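You operate a simulated robot arm through the tools that you are given. There is no shell and no other tool.

Carry out the task below with a simulated robot arm. There is one attempt and no reset: what you move stays moved.

## Task
Park the orange plug, wind the cable in, then zero the metre counter.
Fine: orange holder; red lever to FREE to wind, back to BRAKE after; the counter is on the drum stand: press its white RESET button once. Where these are worked on the way, their far stop is far enough and under half their travel is too little: red lever.

It is judged by the outcome, as a careful person would: the job done as asked, and still so three seconds after it is handed in. It fails if anything else is knocked over, pushed out of place, dropped, spilled or broken.

## Robot
A 6-joint arm with a two-finger parallel gripper, fixed in place. Base frame: the origin is at the foot of the arm, x ahead of it, y to its left, z up; the work surface is at about z = 850. Lengths are in mm, angles in rad, forces in N, time in s.
Its first joint turns from -2.897 to 2.897 rad. Payload 3.91 kg.
Tool frame: the origin (TCP) lies between the finger pads and is the grasp point; the fingertips stand 30 mm ahead of it; z points along the fingers, y is the line along which they close. The gripper opens to 110 mm. The fingers are 20 mm wide and 10 mm thick; the gripper's body (48 by 112 mm) begins 55 mm behind the TCP.
Orientation is that of the tool frame in the base frame, as [roll, pitch, yaw] about the fixed x, y, z axes, in that order (R = Rz(yaw) Ry(pitch) Rx(roll)). With the fingers straight down and closing along the base's y, the tool's x points along the base's -x, its y along +y and its z along -z.

## Interface
- The arm moves only by the tool servo_tool. Its arguments are lists of equal length, an entry for each row: "offset": the shift along the tool's x, y, z in mm, a list of three; "rot": the turn, a rotation vector about the tool's x, y, z in rad, a list of three; "fingers": the closure, from 0 (fully open) to 1 (shut). In form: {"offset": [[x, y, z], ...], "rot": [[ax, ay, az], ...], "fingers": [fingers, ...]}. A call has 1 to 20 rows; each row is the pose to reach, as a shift and turn from the pose commanded when the call began, along the tool's axes at that moment. Rows are played at 5 a second. More than 50 mm and 0.15 rad between two rows, or a gripper value outside its range, and nothing of the call is played. A pose out of reach is approached as far as the arm can. The call stops where the force on the tool passes 90 N (or 10 N more than at its start, if that is more) or the arm is blocked; 0.2 s more then pass. The fingers move at their own pace (about 108 mm/s each) and stop on an object; they squeeze with about 37 N. The grip force told is the motor's: it shows also when the fingers shut on nothing. Time passes only in rows, and 0.2 s behind the last, so rows that repeat a pose let the fingers close. It gives the time, the measured TCP pose, the force on the tool (base axes), the opening and the grip force at its end, in the units of the frame above (readings bear some noise), with the torque about the TCP (base axes, N m) and any sound that the robot's microphone picked up.
- Cameras (640 x 400 px; columns grow to the right, rows downward): "scene" is fixed at [217.1, 647.7, 1570.2]; the picture's right is [-0.64, -0.76, 0.00], its down [-0.60, 0.50, -0.62] and it looks along [0.48, -0.40, -0.78] (base axes); focal length 329 px, centre (320, 200). "wrist" rides on the gripper at [72, 17, -103] in the tool frame; the picture's right is [-0.23, 0.97, 0.00], its down [-0.76, -0.18, -0.62] and it looks along [-0.61, -0.14, 0.78] (tool axes); focal length 222 px, centre (320, 200). There is no depth. A picture from a camera that has moved, and an enlarged one, comes with that camera's place and axes in the base frame and with its lens.
- snapshot(camera): a new picture of that camera. It takes no simulated time.
- inspect(camera, box): a new picture of the part [left, top, right, bottom] of that camera's present view, enlarged. It takes no simulated time.
- sign_off(): hands the job in; it is judged then, once.

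Places have to be worked out from the pictures, the camera data and where the tool is seen. Open the gripper and draw the arm clear of the work before you hand the job in, unless the task says otherwise.

The tools are called as a command line: name --argument value ..., lists and objects as JSON in quotes. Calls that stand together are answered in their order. servo_tool: Moves the arm, as the interface text tells. Its arguments: {"type":"object","properties":{"offset":{"type":"array"},"rot":{"type":"array"},"fingers":{"type":"array"}},"required":["offset","rot","fingers"]} The other tools are called the same way: snapshot (camera) takes a picture; inspect (camera, box) takes an enlarged picture of a part of a camera's view; sign_off () hands the job in.

At the start:

```text
time_s: 0.0
position: [569.9, -5.9, 1149.3]
ee_rot: [3.141, 0.0, -3.141]
force: [-0.6, -0.3, 0.2]
moment: [0.01, 0.01, 0.03]
opening: 110.1
grip_force: 0.1
```

scene: 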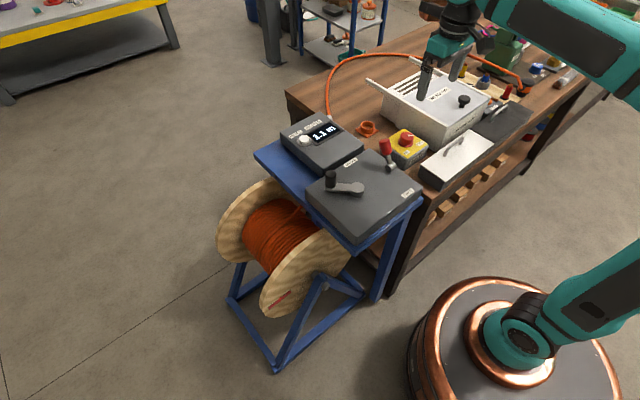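
wrist: 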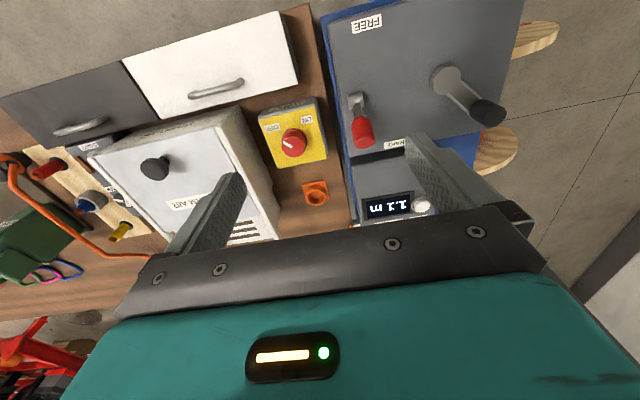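

I'll look at the scene in detail first: the drum stand, and where the orange cable and plug lie.

inspect --camera "scene" --box '[240, 100, 440, 225]'

inspect --camera "scene" --box '[420, 20, 600, 132]'

inspect --camera "wrist" --box '[0, 100, 200, 300]'

inspect --camera "wrist" --box '[240, 0, 540, 230]'

```text
3.20 times, centred on (340, 162) of scene
camera zoom: at [217.1, 647.7, 1570.2], right [-0.64, -0.76, 0.0], down [-0.6, 0.5, -0.62], along [0.48, -0.4, -0.78], focal length 1052 px, centre (256, 320)
```

zoom: 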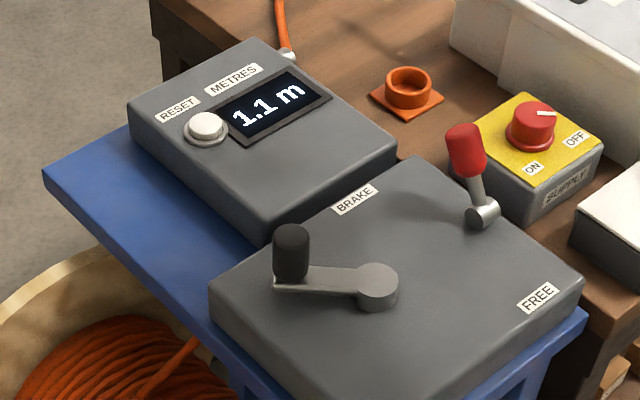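

```text
3.56 times, centred on (510, 76) of scene
camera zoom: at [217.1, 647.7, 1570.2], right [-0.64, -0.76, 0.0], down [-0.6, 0.5, -0.62], along [0.48, -0.4, -0.78], focal length 1169 px, centre (-356, 641)
```

zoom: 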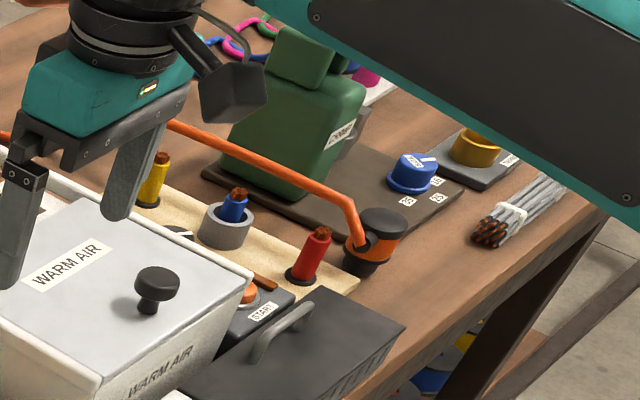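

```text
2.00 times, centred on (100, 200) of wrist
camera zoom: at [497.0, 10.7, 1253.1], right [0.23, 0.97, 0.0], down [0.76, -0.18, 0.62], along [0.61, -0.14, -0.78], focal length 444 px, centre (760, 200)
```

zoom: 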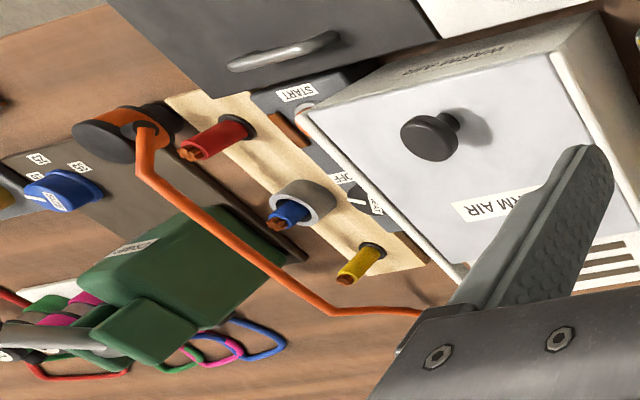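

```text
1.74 times, centred on (390, 115) of wrist
camera zoom: at [497.0, 10.7, 1253.1], right [0.23, 0.97, 0.0], down [0.76, -0.18, 0.62], along [0.61, -0.14, -0.78], focal length 386 px, centre (198, 348)
```

zoom: 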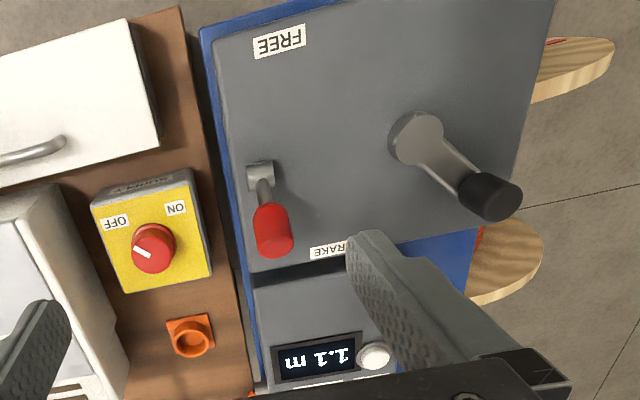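

The plug appears to be standing around (565, -615), the holder around (795, -60), and the red lever knob around (641, 41, 926), tilted toward BRAKE. I'll keep the gripper high and move toward the plug to look at it more closely.

servo_tool --offset '[[10, -46, 0], [20, -92, 0], [30, -138, 0], [40, -184, 0], [50, -230, 0], [60, -276, 0], [70, -322, 0], [80, -368, 0], [90, -414, 0], [100, -460, 0], [110, -506, 0], [120, -552, 0], [120, -552, 0]]' --rot '[[0, 0, 0], [0, 0, 0], [0, 0, 0], [0, 0, 0], [0, 0, 0], [0, 0, 0], [0, 0, 0], [0, 0, 0], [0, 0, 0], [0, 0, 0], [0, 0, 0], [0, 0, 0], [0, 0, 0]]' --fingers '[0, 0, 0, 0, 0, 0, 0, 0, 0, 0, 0, 0, 0]'

snapshot --camera "wrist"

snapshot --camera "scene"

```text
time_s: 2.8
position: [449.1, -560.8, 1150.4]
ee_rot: [-3.141, 0.001, 3.14]
force: [-0.1, -0.7, -0.5]
moment: [0.0, -0.02, 0.0]
opening: 109.9
grip_force: 0.0
```

```text
taken
camera wrist: at [376.1, -542.8, 1253.4], right [0.23, 0.97, 0.0], down [0.76, -0.18, 0.62], along [0.61, -0.14, -0.78], focal length 222 px, centre (320, 200)
```

wrist: 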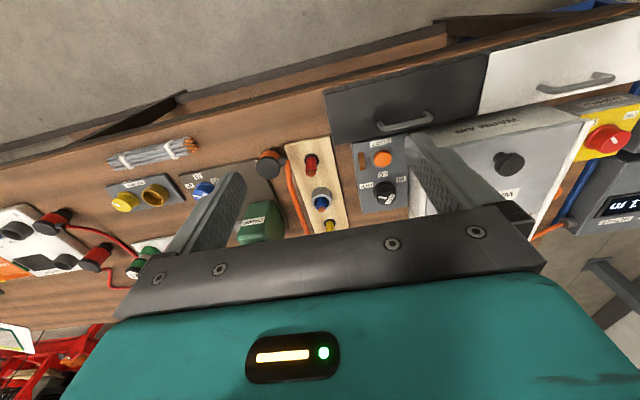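

```text
taken
```

scene: 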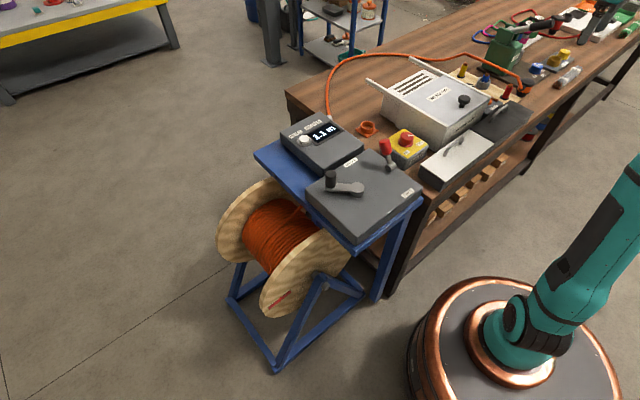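

Both cameras now have a clear view of the plug and cable, so I'm enlarging them.

inspect --camera "scene" --box '[440, 40, 600, 140]'

inspect --camera "wrist" --box '[180, 110, 380, 235]'

inspect --camera "scene" --box '[310, 40, 470, 140]'

```text
4.00 times, centred on (520, 90) of scene
camera zoom: at [217.1, 647.7, 1570.2], right [-0.64, -0.76, 0.0], down [-0.6, 0.5, -0.62], along [0.48, -0.4, -0.78], focal length 1315 px, centre (-480, 640)
```

zoom: 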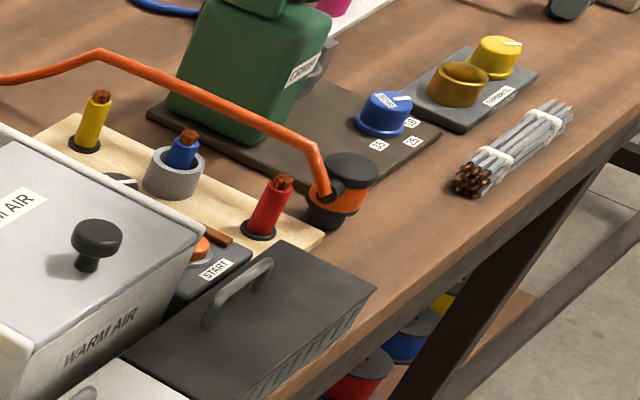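

```text
3.20 times, centred on (280, 172) of wrist
camera zoom: at [376.1, -542.8, 1253.4], right [0.23, 0.97, 0.0], down [0.76, -0.18, 0.62], along [0.61, -0.14, -0.78], focal length 711 px, centre (448, 288)
```

zoom: 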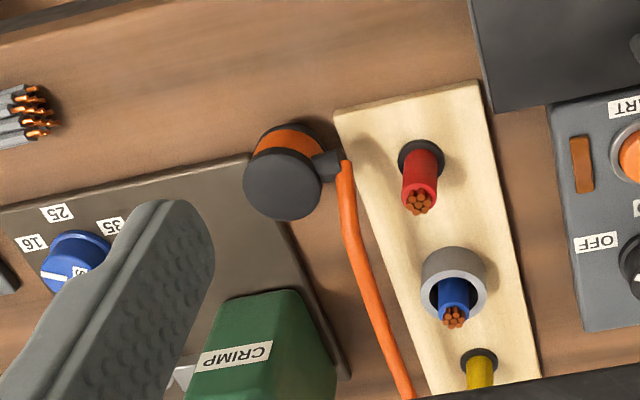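

```text
4.00 times, centred on (390, 90) of scene
camera zoom: at [217.1, 647.7, 1570.2], right [-0.64, -0.76, 0.0], down [-0.6, 0.5, -0.62], along [0.48, -0.4, -0.78], focal length 1315 px, centre (40, 640)
```

zoom: 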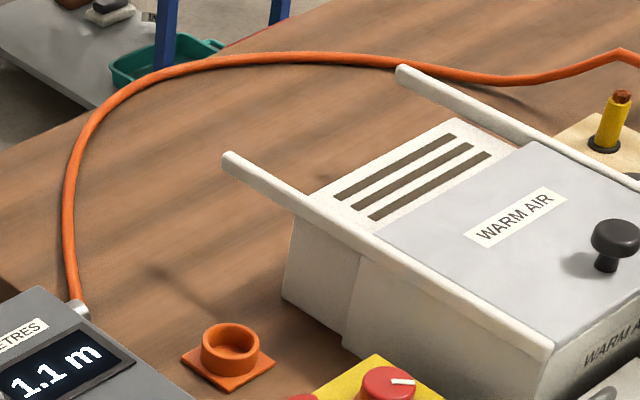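

From triangulation, the bench top is at about z = 810. The plug axis is near (573, -693), its cap top is near z = 868, and the cable boot points toward +y. I'll move above it and turn the gripper 90° so the fingers close along x and miss the boot.

servo_tool --offset '[[-12, -13, 0], [-24, -26, 0], [-36, -39, 0], [-48, -52, 0], [-60, -65, 0], [-72, -78, 0], [-84, -91, 0], [-96, -104, 0], [-108, -117, 0], [-118, -127, 20], [-124, -132, 50], [-124, -132, 90], [-124, -132, 90]]' --rot '[[0, 0, 0.143], [0, 0, 0.286], [0, 0, 0.428], [0, 0, 0.571], [0, 0, 0.714], [0, 0, 0.857], [0, 0, 1.0], [0, 0, 1.142], [0, 0, 1.285], [0, 0, 1.428], [0, 0, 1.571], [0, 0, 1.571], [0, 0, 1.571]]' --fingers '[0.25, 0.25, 0.25, 0.25, 0.25, 0.25, 0.25, 0.25, 0.25, 0.25, 0.25, 0.25, 0.25]'

snapshot --camera "wrist"

inspect --camera "scene" --box '[440, 0, 640, 125]'

```text
time_s: 5.6
position: [573.1, -690.5, 1058.4]
ee_rot: [3.14, -0.001, 1.568]
force: [0.7, 0.5, 0.9]
moment: [0.01, 0.0, -0.01]
opening: 82.3
grip_force: 0.1
```

```text
taken
camera wrist: at [589.3, -618.2, 1162.7], right [0.97, -0.23, 0.0], down [-0.18, -0.76, 0.62], along [-0.14, -0.61, -0.78], focal length 222 px, centre (320, 200)
```

wrist: 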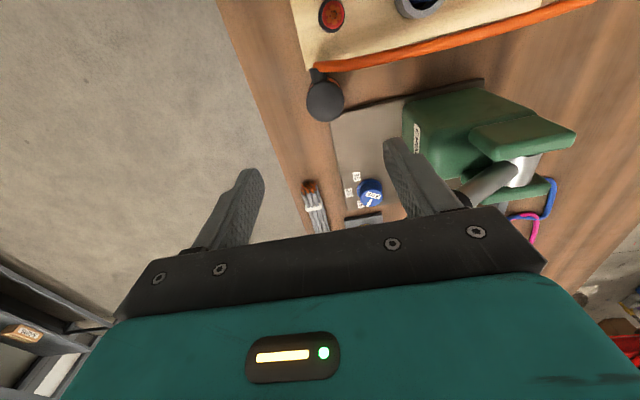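

```text
3.20 times, centred on (540, 62) of scene
camera zoom: at [217.1, 647.7, 1570.2], right [-0.64, -0.76, 0.0], down [-0.6, 0.5, -0.62], along [0.48, -0.4, -0.78], focal length 1052 px, centre (-384, 640)
```

zoom: 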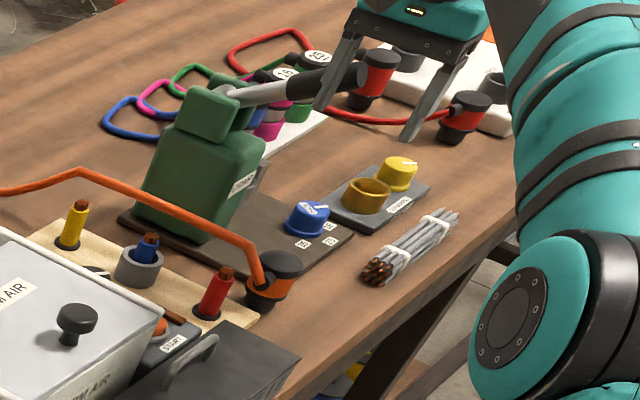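

The plug is centred near (577, -692). The green crimp tool's lever handle sticks up close to the gripper, so I'm checking its extent before going down.

inspect --camera "wrist" --box '[370, 60, 610, 240]'

inspect --camera "scene" --box '[500, 0, 600, 62]'

inspect --camera "wrist" --box '[270, 50, 390, 125]'

```text
2.22 times, centred on (490, 150) of wrist
camera zoom: at [589.3, -618.2, 1162.7], right [0.97, -0.23, 0.0], down [-0.18, -0.76, 0.62], along [-0.14, -0.61, -0.78], focal length 494 px, centre (-58, 311)
```

zoom: 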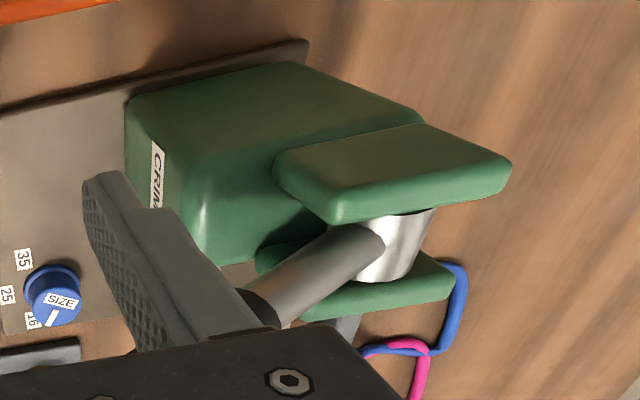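

```text
6.40 times, centred on (550, 31) of scene
camera zoom: at [217.1, 647.7, 1570.2], right [-0.64, -0.76, 0.0], down [-0.6, 0.5, -0.62], along [0.48, -0.4, -0.78], focal length 2104 px, centre (-1152, 1282)
```

zoom: 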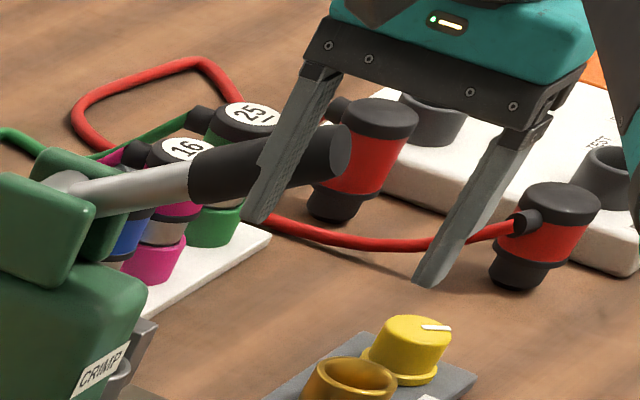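

```text
5.33 times, centred on (330, 88) of wrist
camera zoom: at [589.3, -618.2, 1162.7], right [0.97, -0.23, 0.0], down [-0.18, -0.76, 0.62], along [-0.14, -0.61, -0.78], focal length 1185 px, centre (267, 800)
```

zoom: 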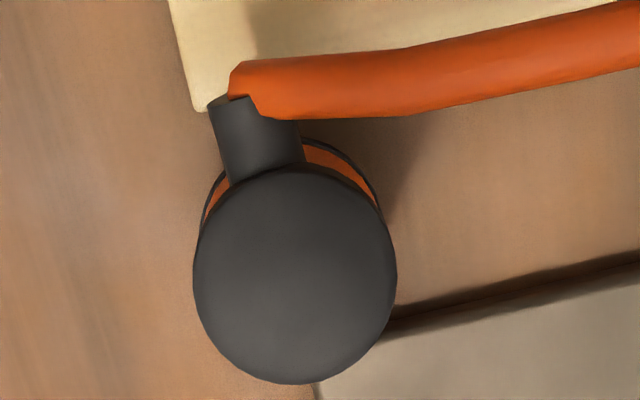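

The crimp lever's grip end is near (607, -760, 1052), close to where the wrist would be. I'll lean the tool about 0.25 rad away from it, which leaves the pads flat on the plug, then lower part way and check.

servo_tool --offset '[[2, 2, 0], [2, 4, 0], [2, 4, 30], [2, 4, 60], [2, 4, 90], [2, 4, 118], [2, 4, 118]]' --rot '[[0, -0.125, 0], [0, -0.25, 0], [0, -0.25, 0], [0, -0.25, 0], [0, -0.25, 0], [0, -0.25, 0], [0, -0.25, 0]]' --fingers '[0.25, 0.25, 0.25, 0.25, 0.25, 0.25, 0.25]'

snapshot --camera "wrist"

inspect --camera "scene" --box '[440, 0, 640, 125]'

```text
time_s: 7.2
position: [577.5, -688.9, 940.9]
ee_rot: [3.141, 0.249, 1.57]
force: [-1.2, -0.5, 0.3]
moment: [0.01, 0.02, 0.0]
opening: 82.4
grip_force: 0.1
```

```text
taken
camera wrist: at [594.9, -593.6, 1023.6], right [0.97, -0.22, 0.06], down [-0.18, -0.58, 0.79], along [-0.14, -0.78, -0.61], focal length 222 px, centre (320, 200)
```

wrist: 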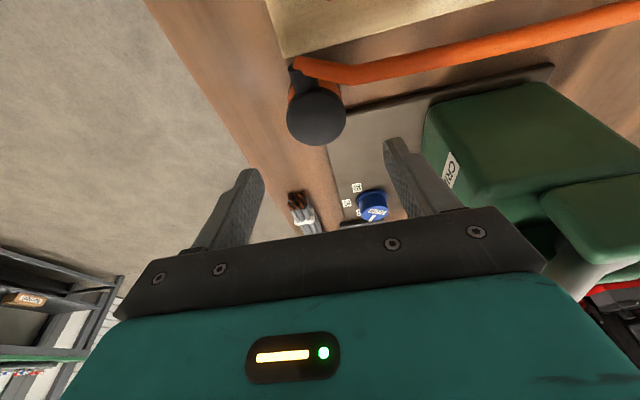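

```text
3.20 times, centred on (540, 62) of scene
camera zoom: at [217.1, 647.7, 1570.2], right [-0.64, -0.76, 0.0], down [-0.6, 0.5, -0.62], along [0.48, -0.4, -0.78], focal length 1052 px, centre (-384, 640)
```

zoom: 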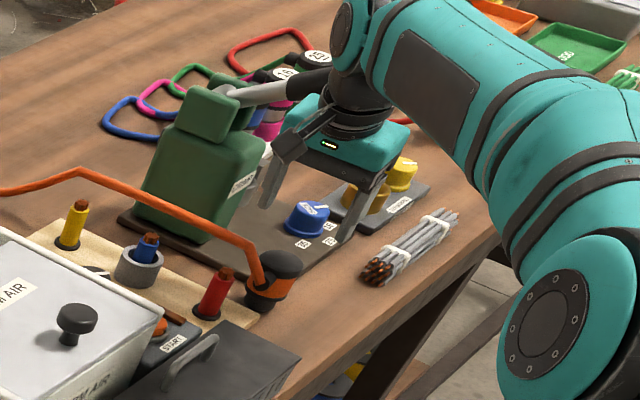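

The wrist clears the lever because it leans away, and the plug centre works out to (579, -690) with the top at about 870. I'm lowering straight down to cap height.

servo_tool --offset '[[5.1, 0.4, 18], [10.2, 0.8, 36], [15.3, 1.2, 54], [20.5, 1.5, 72.2], [20.5, 1.5, 72.2]]' --rot '[[0, 0, 0], [0, 0, 0], [0, 0, 0], [0, 0, 0], [0, 0, 0]]' --fingers '[0.25, 0.25, 0.25, 0.25, 0.25]'

snapshot --camera "wrist"

inspect --camera "scene" --box '[460, 20, 620, 120]'

```text
time_s: 8.4
position: [580.2, -685.8, 865.9]
ee_rot: [3.141, 0.249, 1.569]
force: [-0.7, -0.4, 0.4]
moment: [0.01, 0.0, 0.04]
opening: 82.5
grip_force: 0.0
```

```text
taken
camera wrist: at [595.8, -591.0, 948.9], right [0.97, -0.22, 0.06], down [-0.18, -0.58, 0.79], along [-0.14, -0.78, -0.61], focal length 222 px, centre (320, 200)
```

wrist: 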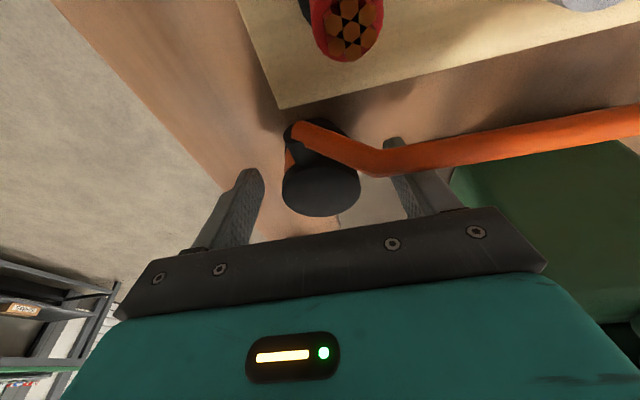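

```text
4.00 times, centred on (540, 70) of scene
camera zoom: at [217.1, 647.7, 1570.2], right [-0.64, -0.76, 0.0], down [-0.6, 0.5, -0.62], along [0.48, -0.4, -0.78], focal length 1315 px, centre (-560, 720)
```

zoom: 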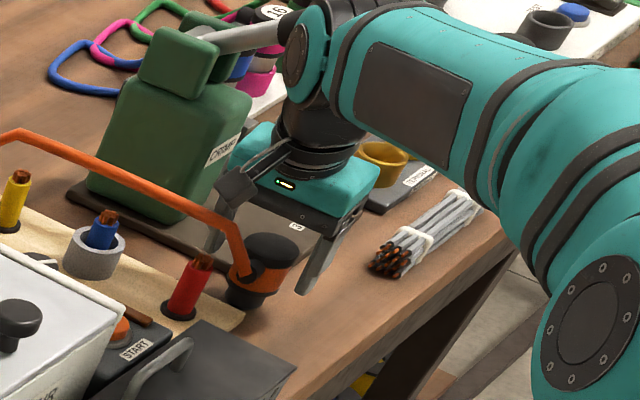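

Comparing the two views puts the plug centre near (579, -695) with the top at about 860. I'll shift a few mm in -y, go slightly lower, then close the fingers.

servo_tool --offset '[[-3.4, -1, 7], [-3.4, -1, 7], [-3.4, -1, 7], [-3.4, -1, 7], [-3.4, -1, 7], [-3.4, -1, 7]]' --rot '[[0, 0, 0], [0, 0, 0], [0, 0, 0], [0, 0, 0], [0, 0, 0], [0, 0, 0]]' --fingers '[0.25, 0.25, 0.6, 0.7, 0.7, 0.7]'

snapshot --camera "wrist"

inspect --camera "scene" --box '[460, 20, 620, 120]'

```text
time_s: 9.8
position: [578.8, -691.1, 860.7]
ee_rot: [3.141, 0.25, 1.571]
force: [-0.4, -0.6, 2.0]
moment: [0.01, 0.05, 0.01]
opening: 46.8
grip_force: 36.8
```

```text
taken
camera wrist: at [594.9, -595.9, 943.4], right [0.97, -0.22, 0.06], down [-0.18, -0.58, 0.79], along [-0.14, -0.78, -0.61], focal length 222 px, centre (320, 200)
```

wrist: 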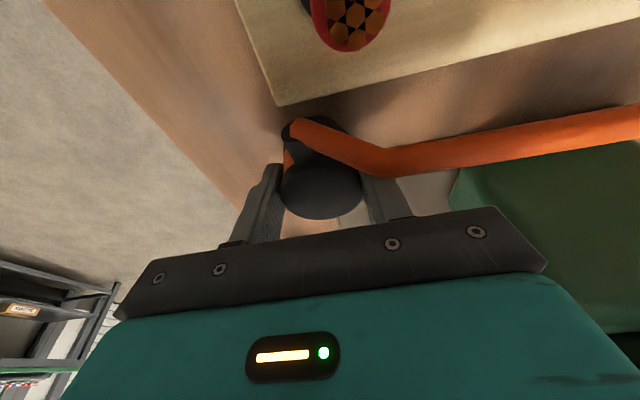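

```text
4.00 times, centred on (540, 70) of scene
camera zoom: at [217.1, 647.7, 1570.2], right [-0.64, -0.76, 0.0], down [-0.6, 0.5, -0.62], along [0.48, -0.4, -0.78], focal length 1315 px, centre (-560, 720)
```

zoom: 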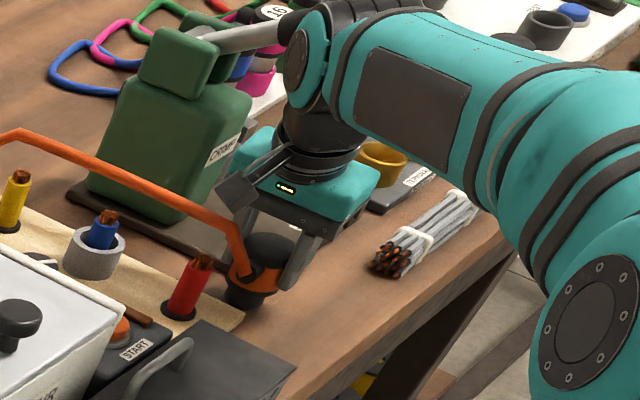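

The plug is gripped at 46.8 mm with 37 N. I'm lifting straight up 60 mm and checking how the cable behaves.

servo_tool --offset '[[-2.5, 0, -9.7], [-6.2, 0, -24.2], [-9.9, 0, -38.8], [-14.8, 0, -58.1], [-14.8, 0, -58.1]]' --rot '[[0, 0, 0], [0, 0, 0], [0, 0, 0], [0, 0, 0], [0, 0, 0]]' --fingers '[0.7, 0.7, 0.7, 0.7, 0.7]'

snapshot --camera "wrist"

snapshot --camera "scene"

inspect --camera "scene" --box '[460, 10, 620, 110]'

```text
time_s: 11.0
position: [578.5, -691.3, 920.8]
ee_rot: [-3.141, 0.248, 1.571]
force: [1.0, -0.4, -1.4]
moment: [0.01, 0.01, -0.01]
opening: 47.1
grip_force: 37.2
```

```text
taken
camera wrist: at [595.1, -596.1, 1003.8], right [0.97, -0.22, 0.06], down [-0.18, -0.58, 0.79], along [-0.14, -0.78, -0.61], focal length 222 px, centre (320, 200)
```

wrist: 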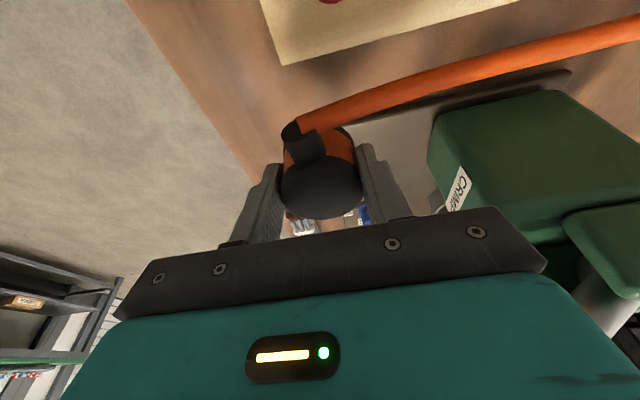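

```text
taken
```

scene: 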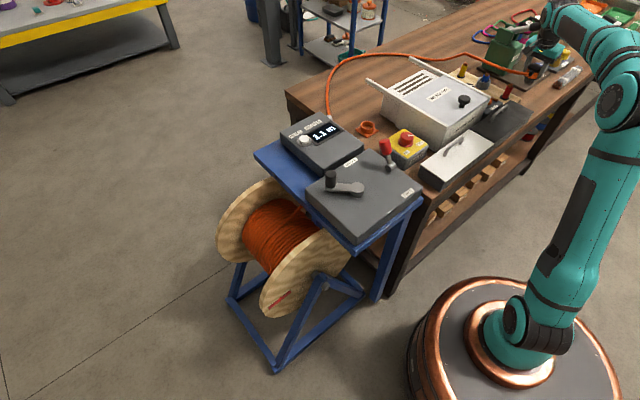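

```text
4.00 times, centred on (540, 60) of scene
camera zoom: at [217.1, 647.7, 1570.2], right [-0.64, -0.76, 0.0], down [-0.6, 0.5, -0.62], along [0.48, -0.4, -0.78], focal length 1315 px, centre (-560, 760)
```

zoom: 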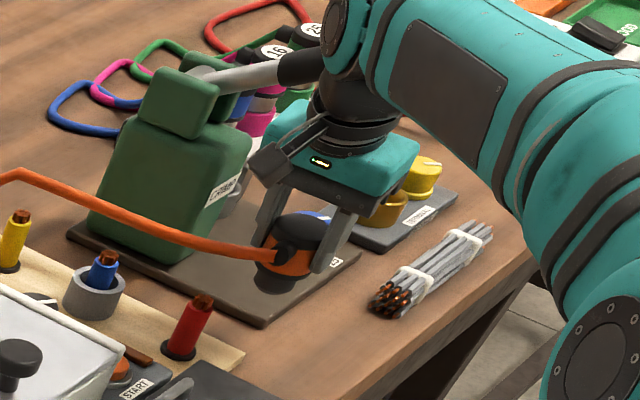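

The plug is held firmly and the cable follows freely. I'll raise it to about z = 1060 and carry it over the bench toward the holder, stopping part way to check the cable.

servo_tool --offset '[[-0.9, 0, -35.9], [-2.8, 0, -71.5], [-1.8, 0, -107.9], [4.1, 5, -145.5], [42.9, 25, -155.4], [81.6, 45, -165.3], [120.4, 65, -175.2], [159.1, 85, -185.1], [197.9, 105, -195], [197.9, 105, -195]]' --rot '[[0, 0, 0], [0, 0, 0], [0, 0, 0], [0, 0, 0], [0, 0, 0], [0, 0, 0], [0, 0, 0], [0, 0, 0], [0, 0, 0], [0, 0, 0]]' --fingers '[0.7, 0.7, 0.7, 0.7, 0.7, 0.7, 0.7, 0.7, 0.7, 0.7]'

snapshot --camera "wrist"

snapshot --camera "scene"

```text
time_s: 13.2
position: [683.6, -451.2, 1060.0]
ee_rot: [3.141, 0.249, 1.568]
force: [-0.4, 0.2, -1.6]
moment: [0.0, -0.05, 0.0]
opening: 46.9
grip_force: 36.6
```

```text
taken
camera wrist: at [699.2, -354.6, 1142.5], right [0.97, -0.22, 0.06], down [-0.18, -0.58, 0.79], along [-0.14, -0.78, -0.61], focal length 222 px, centre (320, 200)
```

wrist: 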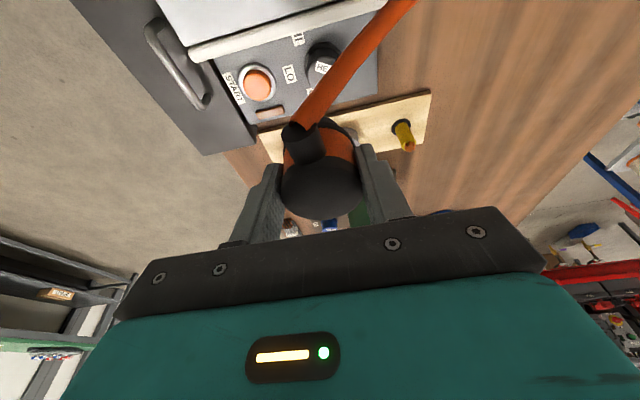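

```text
taken
```

scene: 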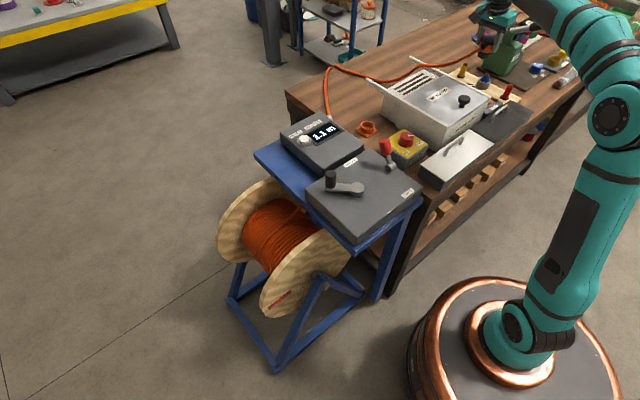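

The cable sags freely behind the warm-air box without catching. I'm continuing at the same height to above the holder.

servo_tool --offset '[[42.1, 14.2, -10.7], [84.2, 28.4, -21.5], [126.3, 42.7, -32.2], [168.4, 56.9, -43], [210.4, 71.1, -53.7], [252.5, 85.3, -64.5], [294.6, 99.6, -75.2], [336.7, 113.8, -86], [378.8, 128, -96.7], [378.8, 128, -96.7]]' --rot '[[0, 0, 0], [0, 0, 0], [0, 0, 0], [0, 0, 0], [0, 0, 0], [0, 0, 0], [0, 0, 0], [0, 0, 0], [0, 0, 0], [0, 0, 0]]' --fingers '[0.7, 0.7, 0.7, 0.7, 0.7, 0.7, 0.7, 0.7, 0.7, 0.7]'

snapshot --camera "wrist"

snapshot --camera "scene"

```text
time_s: 15.4
position: [812.4, -60.7, 1061.1]
ee_rot: [3.141, 0.252, 1.568]
force: [-0.1, -0.2, -0.6]
moment: [-0.02, -0.03, -0.01]
opening: 47.0
grip_force: 37.1
```

```text
taken
camera wrist: at [829.6, 35.5, 1142.4], right [0.97, -0.22, 0.06], down [-0.18, -0.58, 0.79], along [-0.14, -0.78, -0.61], focal length 222 px, centre (320, 200)
```

wrist: 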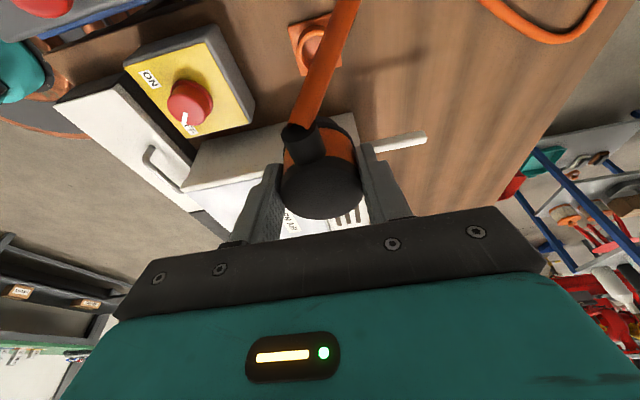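

```text
taken
```

scene: 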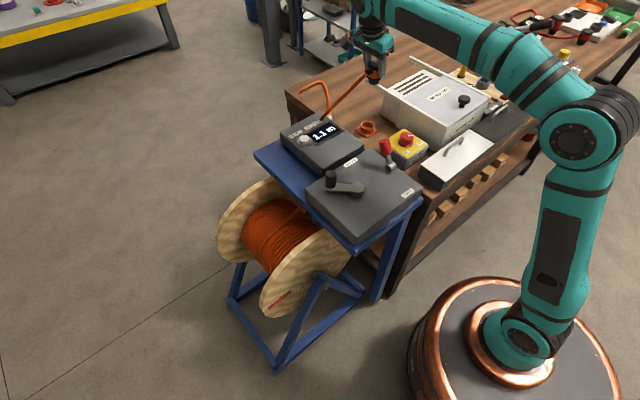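

I can see the holder through the wrist camera now, so I'm enlarging both views to locate it precisely.

inspect --camera "wrist" --box '[250, 0, 410, 100]'

inspect --camera "scene" --box '[300, 40, 460, 140]'

inspect --camera "scene" --box '[340, 110, 388, 140]'

```text
4.00 times, centred on (330, 50) of wrist
camera zoom: at [829.6, 35.5, 1142.4], right [0.97, -0.22, 0.06], down [-0.18, -0.58, 0.79], along [-0.14, -0.78, -0.61], focal length 888 px, centre (280, 800)
```

zoom: 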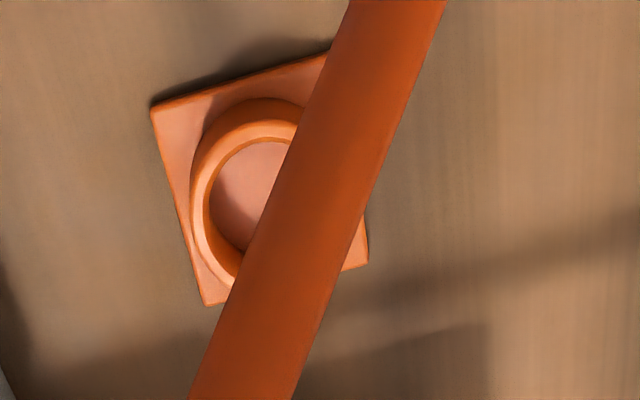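

```text
4.00 times, centred on (380, 90) of scene
camera zoom: at [217.1, 647.7, 1570.2], right [-0.64, -0.76, 0.0], down [-0.6, 0.5, -0.62], along [0.48, -0.4, -0.78], focal length 1315 px, centre (80, 640)
```

zoom: 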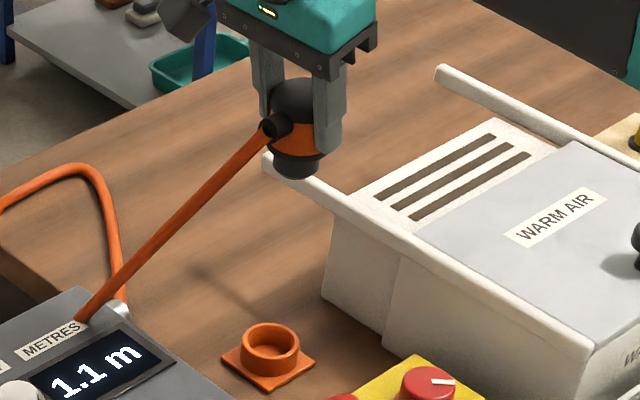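

```text
13.33 times, centred on (364, 125) of scene
camera zoom: at [217.1, 647.7, 1570.2], right [-0.64, -0.76, 0.0], down [-0.6, 0.5, -0.62], along [0.48, -0.4, -0.78], focal length 4382 px, centre (-267, 1200)
```

zoom: 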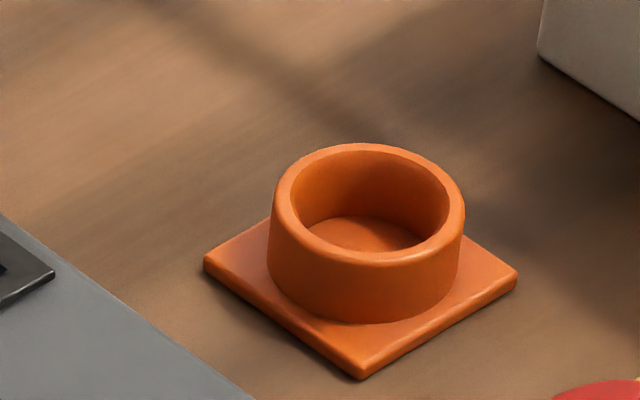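

The holder rim has an outer diameter of about 52 mm, an inner of about 42, and is centred near (815, -70). Next I'm measuring how the plug sits in the fingers so I can line up its stub.

inspect --camera "wrist" --box '[240, 100, 400, 240]'

inspect --camera "scene" --box '[350, 40, 398, 90]'

```text
2.86 times, centred on (320, 170) of wrist
camera zoom: at [829.6, 35.5, 1142.4], right [0.97, -0.22, 0.06], down [-0.18, -0.58, 0.79], along [-0.14, -0.78, -0.61], focal length 635 px, centre (320, 286)
```

zoom: 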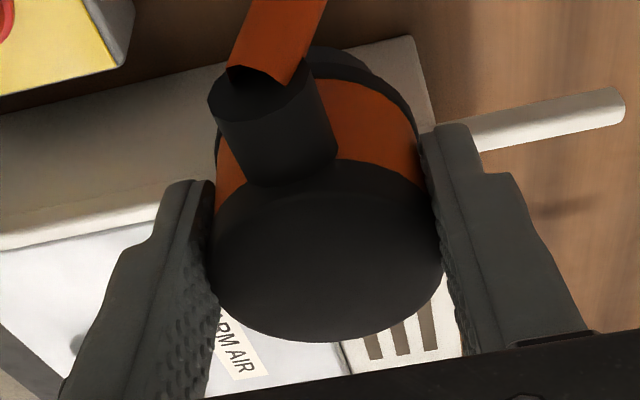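

```text
8.00 times, centred on (374, 65) of scene
camera zoom: at [217.1, 647.7, 1570.2], right [-0.64, -0.76, 0.0], down [-0.6, 0.5, -0.62], along [0.48, -0.4, -0.78], focal length 2630 px, centre (-112, 1280)
```

zoom: 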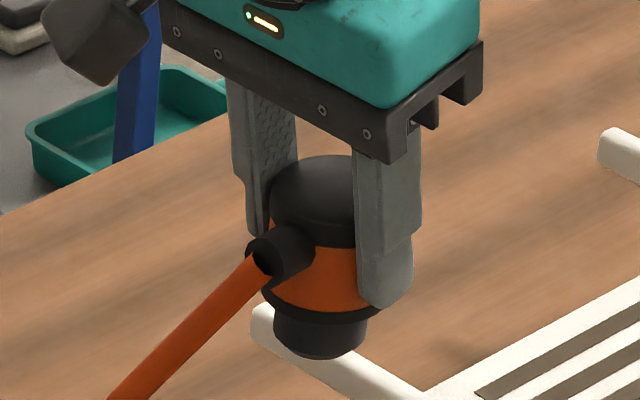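

The plug's stub is about 35 mm wide, so there's roughly 3 mm of clearance each side. Its axis sits about 7 mm to -y of the TCP. I'll lower to about 30 mm above the rim and re-check alignment.

servo_tool --offset '[[8.2, 2.6, 34.3], [16.4, 2.6, 68.6], [24.7, 2.6, 102.8], [32.9, 2.6, 137.1], [32.9, 2.6, 137.1]]' --rot '[[0, 0, 0], [0, 0, 0], [0, 0, 0], [0, 0, 0], [0, 0, 0]]' --fingers '[0.7, 0.7, 0.7, 0.7, 0.7]'

inspect --camera "wrist" --box '[220, 0, 420, 240]'

inspect --camera "scene" --box '[332, 80, 412, 140]'

```text
time_s: 16.6
position: [814.1, -62.4, 919.2]
ee_rot: [3.14, 0.249, 1.572]
force: [0.1, -0.1, -1.0]
moment: [-0.01, -0.02, -0.01]
opening: 46.9
grip_force: 37.1
```

```text
1.67 times, centred on (320, 120) of wrist
camera zoom: at [830.7, 32.7, 1001.4], right [0.97, -0.22, 0.06], down [-0.18, -0.58, 0.79], along [-0.14, -0.78, -0.61], focal length 370 px, centre (320, 333)
```

zoom: 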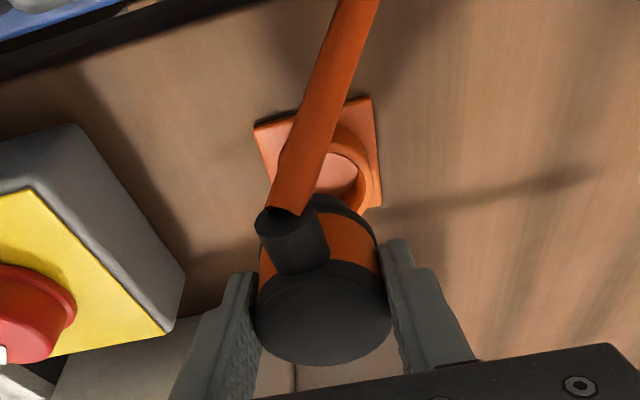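

```text
6.67 times, centred on (372, 110) of scene
camera zoom: at [217.1, 647.7, 1570.2], right [-0.64, -0.76, 0.0], down [-0.6, 0.5, -0.62], along [0.48, -0.4, -0.78], focal length 2191 px, centre (-27, 800)
```

zoom: 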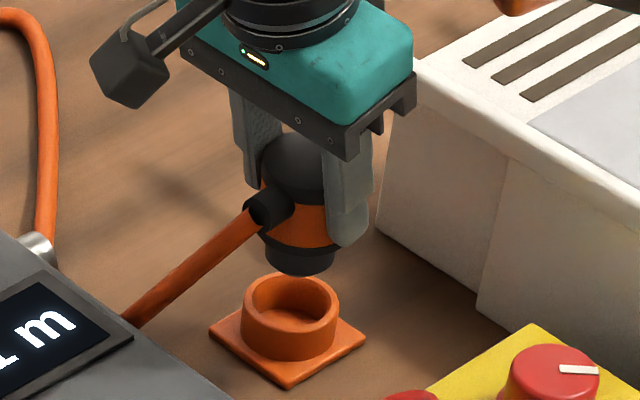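

Combining the views, the holder centre is near (817, -72.5) and the plug axis is near (814, -69). I'll shift (+3, -3), lower 18 mm and look again before inserting.

servo_tool --offset '[[-2.9, 3, 0.7], [-0.7, 3, 9.5], [1.5, 3, 18.2], [1.5, 3, 18.2]]' --rot '[[0, 0, 0], [0, 0, 0], [0, 0, 0], [0, 0, 0]]' --fingers '[0.7, 0.7, 0.7, 0.7]'

inspect --camera "wrist" --box '[240, 20, 400, 180]'

inspect --camera "scene" --box '[340, 92, 396, 140]'

```text
time_s: 17.6
position: [817.7, -64.9, 900.7]
ee_rot: [3.14, 0.251, 1.569]
force: [0.2, -0.2, -1.1]
moment: [-0.01, 0.04, -0.02]
opening: 46.8
grip_force: 36.5
```

```text
2.50 times, centred on (320, 100) of wrist
camera zoom: at [833.8, 30.3, 984.0], right [0.97, -0.22, 0.06], down [-0.18, -0.58, 0.79], along [-0.14, -0.78, -0.61], focal length 555 px, centre (320, 450)
```

zoom: 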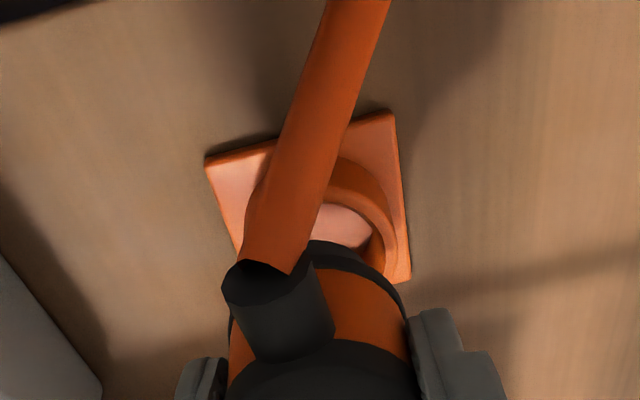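

```text
8.33 times, centred on (368, 116) of scene
camera zoom: at [217.1, 647.7, 1570.2], right [-0.64, -0.76, 0.0], down [-0.6, 0.5, -0.62], along [0.48, -0.4, -0.78], focal length 2739 px, centre (-80, 900)
```

zoom: 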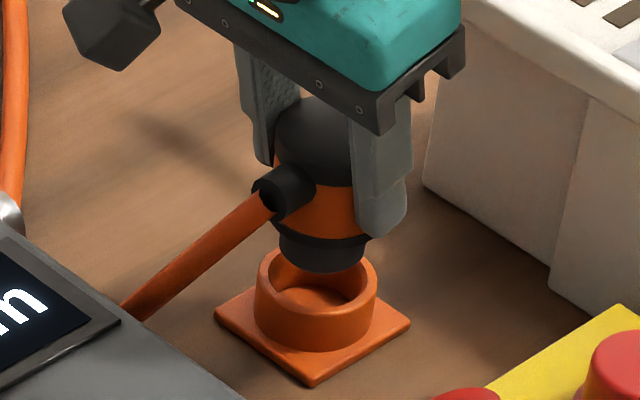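

Three wrist views agree on a holder centre of (817, -71.5), and the plug axis is within about 2 mm of it. I'm lowering slowly to just below the rim and watching the force.

servo_tool --offset '[[0, -0.3, 5], [1.1, -0.3, 10], [2.2, -0.3, 14], [3, -0.3, 17.8], [3, -0.3, 17.8]]' --rot '[[0, 0, 0], [0, 0, 0], [0, 0, 0], [0, 0, 0], [0, 0, 0]]' --fingers '[0.7, 0.7, 0.7, 0.7, 0.7]'

inspect --camera "wrist" --box '[240, 20, 400, 180]'

inspect --camera "scene" --box '[340, 92, 396, 140]'

```text
time_s: 18.8
position: [816.6, -67.1, 884.0]
ee_rot: [3.14, 0.251, 1.569]
force: [4.1, -2.7, 6.1]
moment: [-0.1, -0.16, 0.07]
opening: 47.1
grip_force: 37.2
```

```text
2.50 times, centred on (320, 100) of wrist
camera zoom: at [833.5, 28.3, 966.6], right [0.97, -0.22, 0.06], down [-0.18, -0.58, 0.79], along [-0.14, -0.78, -0.61], focal length 555 px, centre (320, 450)
```

zoom: 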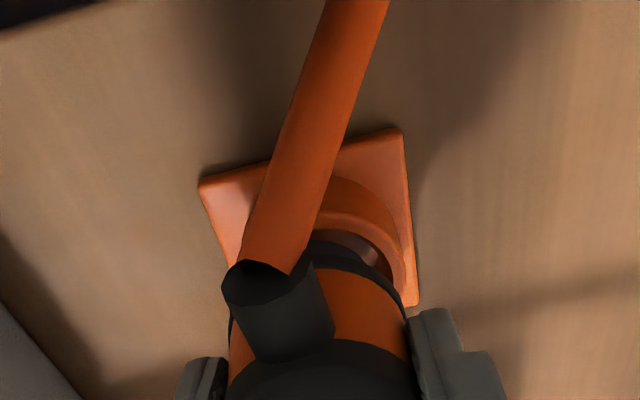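

```text
8.33 times, centred on (368, 116) of scene
camera zoom: at [217.1, 647.7, 1570.2], right [-0.64, -0.76, 0.0], down [-0.6, 0.5, -0.62], along [0.48, -0.4, -0.78], focal length 2739 px, centre (-80, 900)
```

zoom: 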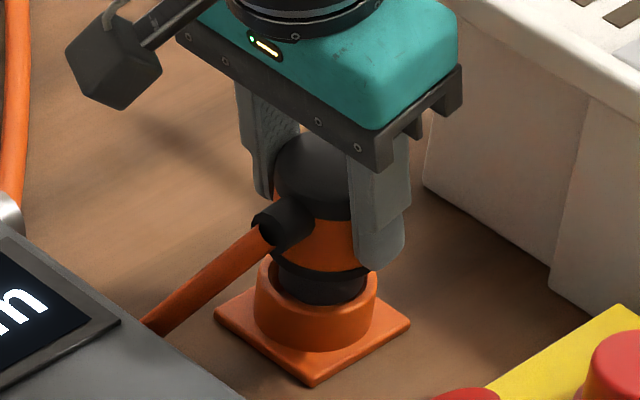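

There's light contact (about 6 N), with the stub touching the rim on its -x side. I'll shift about 2.5 mm in +x and try going down another few mm.

servo_tool --offset '[[-0.7, 2.5, -0.9], [-0.2, 2.5, 1.5], [0.5, 2.5, 4], [0.5, 2.5, 4]]' --rot '[[0, 0, 0], [0, 0, 0], [0, 0, 0], [0, 0, 0]]' --fingers '[0.7, 0.7, 0.7, 0.7]'

inspect --camera "wrist" --box '[240, 20, 400, 180]'

inspect --camera "scene" --box '[340, 92, 396, 140]'

```text
time_s: 19.8
position: [819.7, -67.0, 877.8]
ee_rot: [3.141, 0.248, 1.572]
force: [0.9, -0.3, -1.2]
moment: [-0.04, 0.01, 0.02]
opening: 47.0
grip_force: 37.0
```

```text
2.50 times, centred on (320, 100) of wrist
camera zoom: at [835.8, 28.3, 961.8], right [0.97, -0.22, 0.06], down [-0.18, -0.58, 0.79], along [-0.14, -0.78, -0.61], focal length 555 px, centre (320, 450)
```

zoom: 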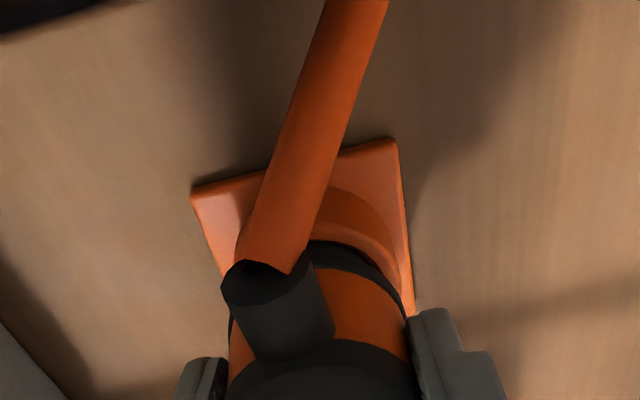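

```text
8.33 times, centred on (368, 116) of scene
camera zoom: at [217.1, 647.7, 1570.2], right [-0.64, -0.76, 0.0], down [-0.6, 0.5, -0.62], along [0.48, -0.4, -0.78], focal length 2739 px, centre (-80, 900)
```

zoom: 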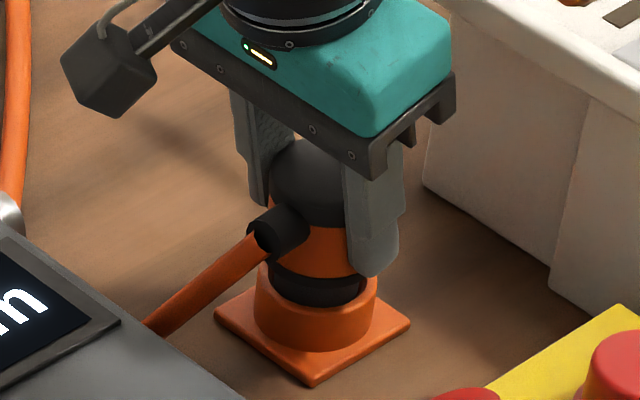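

The stub is now in the hole with no contact force. I'm continuing down in small steps.

servo_tool --offset '[[0.7, 0, 2.9], [1.5, 0, 5.8], [2.2, 0, 8.7], [2.2, 0, 8.7]]' --rot '[[0, 0, 0], [0, 0, 0], [0, 0, 0], [0, 0, 0]]' --fingers '[0.7, 0.7, 0.7, 0.7]'

inspect --camera "scene" --box '[340, 92, 396, 140]'

```text
time_s: 20.8
position: [818.5, -67.6, 871.3]
ee_rot: [3.141, 0.251, 1.57]
force: [0.0, 0.1, -1.2]
moment: [0.04, 0.0, -0.01]
opening: 47.3
grip_force: 37.0
```

```text
8.33 times, centred on (368, 116) of scene
camera zoom: at [217.1, 647.7, 1570.2], right [-0.64, -0.76, 0.0], down [-0.6, 0.5, -0.62], along [0.48, -0.4, -0.78], focal length 2739 px, centre (-80, 900)
```

zoom: 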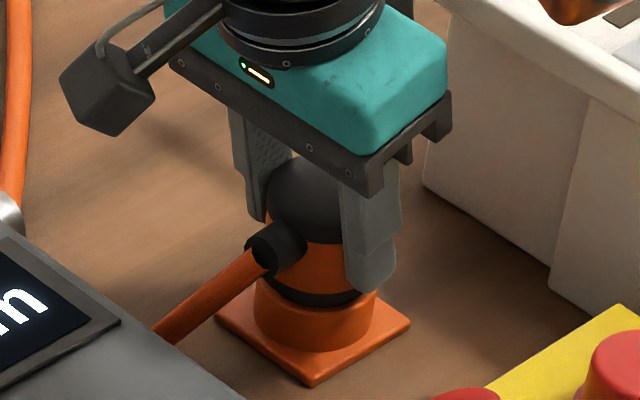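

Nearly seated. I'm going down a few more mm until the flange meets the rim.

servo_tool --offset '[[0.4, 0, 1.5], [0.7, 0, 3], [0.7, 0, 3]]' --rot '[[0, 0, 0], [0, 0, 0], [0, 0, 0]]' --fingers '[0.7, 0.7, 0.7]'

inspect --camera "scene" --box '[340, 92, 396, 140]'

```text
time_s: 21.6
position: [820.5, -68.1, 867.1]
ee_rot: [3.141, 0.252, 1.57]
force: [-1.3, 0.2, -1.1]
moment: [0.02, 0.05, -0.02]
opening: 47.0
grip_force: 36.7
```

```text
8.33 times, centred on (368, 116) of scene
camera zoom: at [217.1, 647.7, 1570.2], right [-0.64, -0.76, 0.0], down [-0.6, 0.5, -0.62], along [0.48, -0.4, -0.78], focal length 2739 px, centre (-80, 900)
```

zoom: 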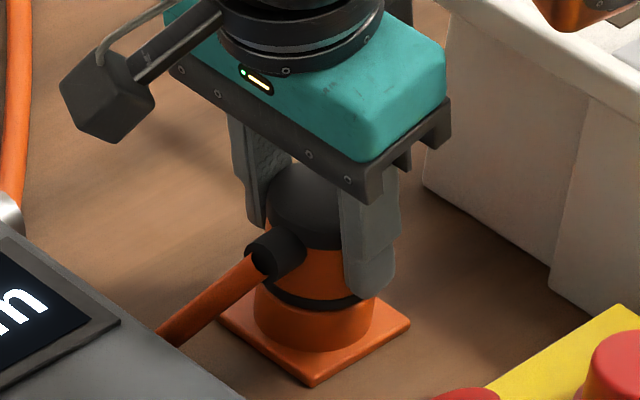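

Still no contact, so I'm lowering a couple more mm.

servo_tool --offset '[[0.4, 0, 1.5], [0.7, 0, 3], [0.7, 0, 3]]' --rot '[[0, 0, 0], [0, 0, 0], [0, 0, 0]]' --fingers '[0.7, 0.7, 0.7]'

inspect --camera "scene" --box '[340, 92, 396, 140]'

inspect --camera "wrist" --box '[240, 20, 400, 240]'

```text
time_s: 22.4
position: [820.2, -68.4, 865.7]
ee_rot: [3.139, 0.252, 1.57]
force: [5.3, -0.4, 14.6]
moment: [-0.12, 0.12, 0.03]
opening: 46.4
grip_force: 36.4
```

```text
8.33 times, centred on (368, 116) of scene
camera zoom: at [217.1, 647.7, 1570.2], right [-0.64, -0.76, 0.0], down [-0.6, 0.5, -0.62], along [0.48, -0.4, -0.78], focal length 2739 px, centre (-80, 900)
```

zoom: 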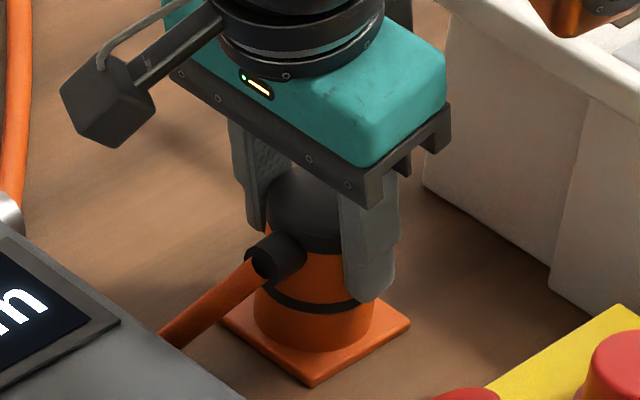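

```text
1.82 times, centred on (320, 130) of wrist
camera zoom: at [835.9, 27.8, 948.2], right [0.97, -0.22, 0.06], down [-0.18, -0.58, 0.79], along [-0.14, -0.78, -0.61], focal length 404 px, centre (320, 327)
```

zoom: 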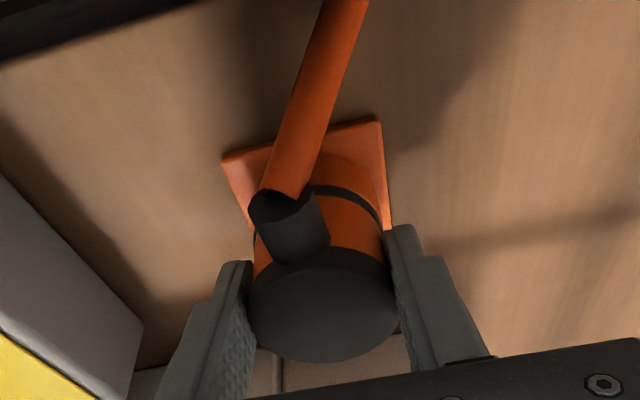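

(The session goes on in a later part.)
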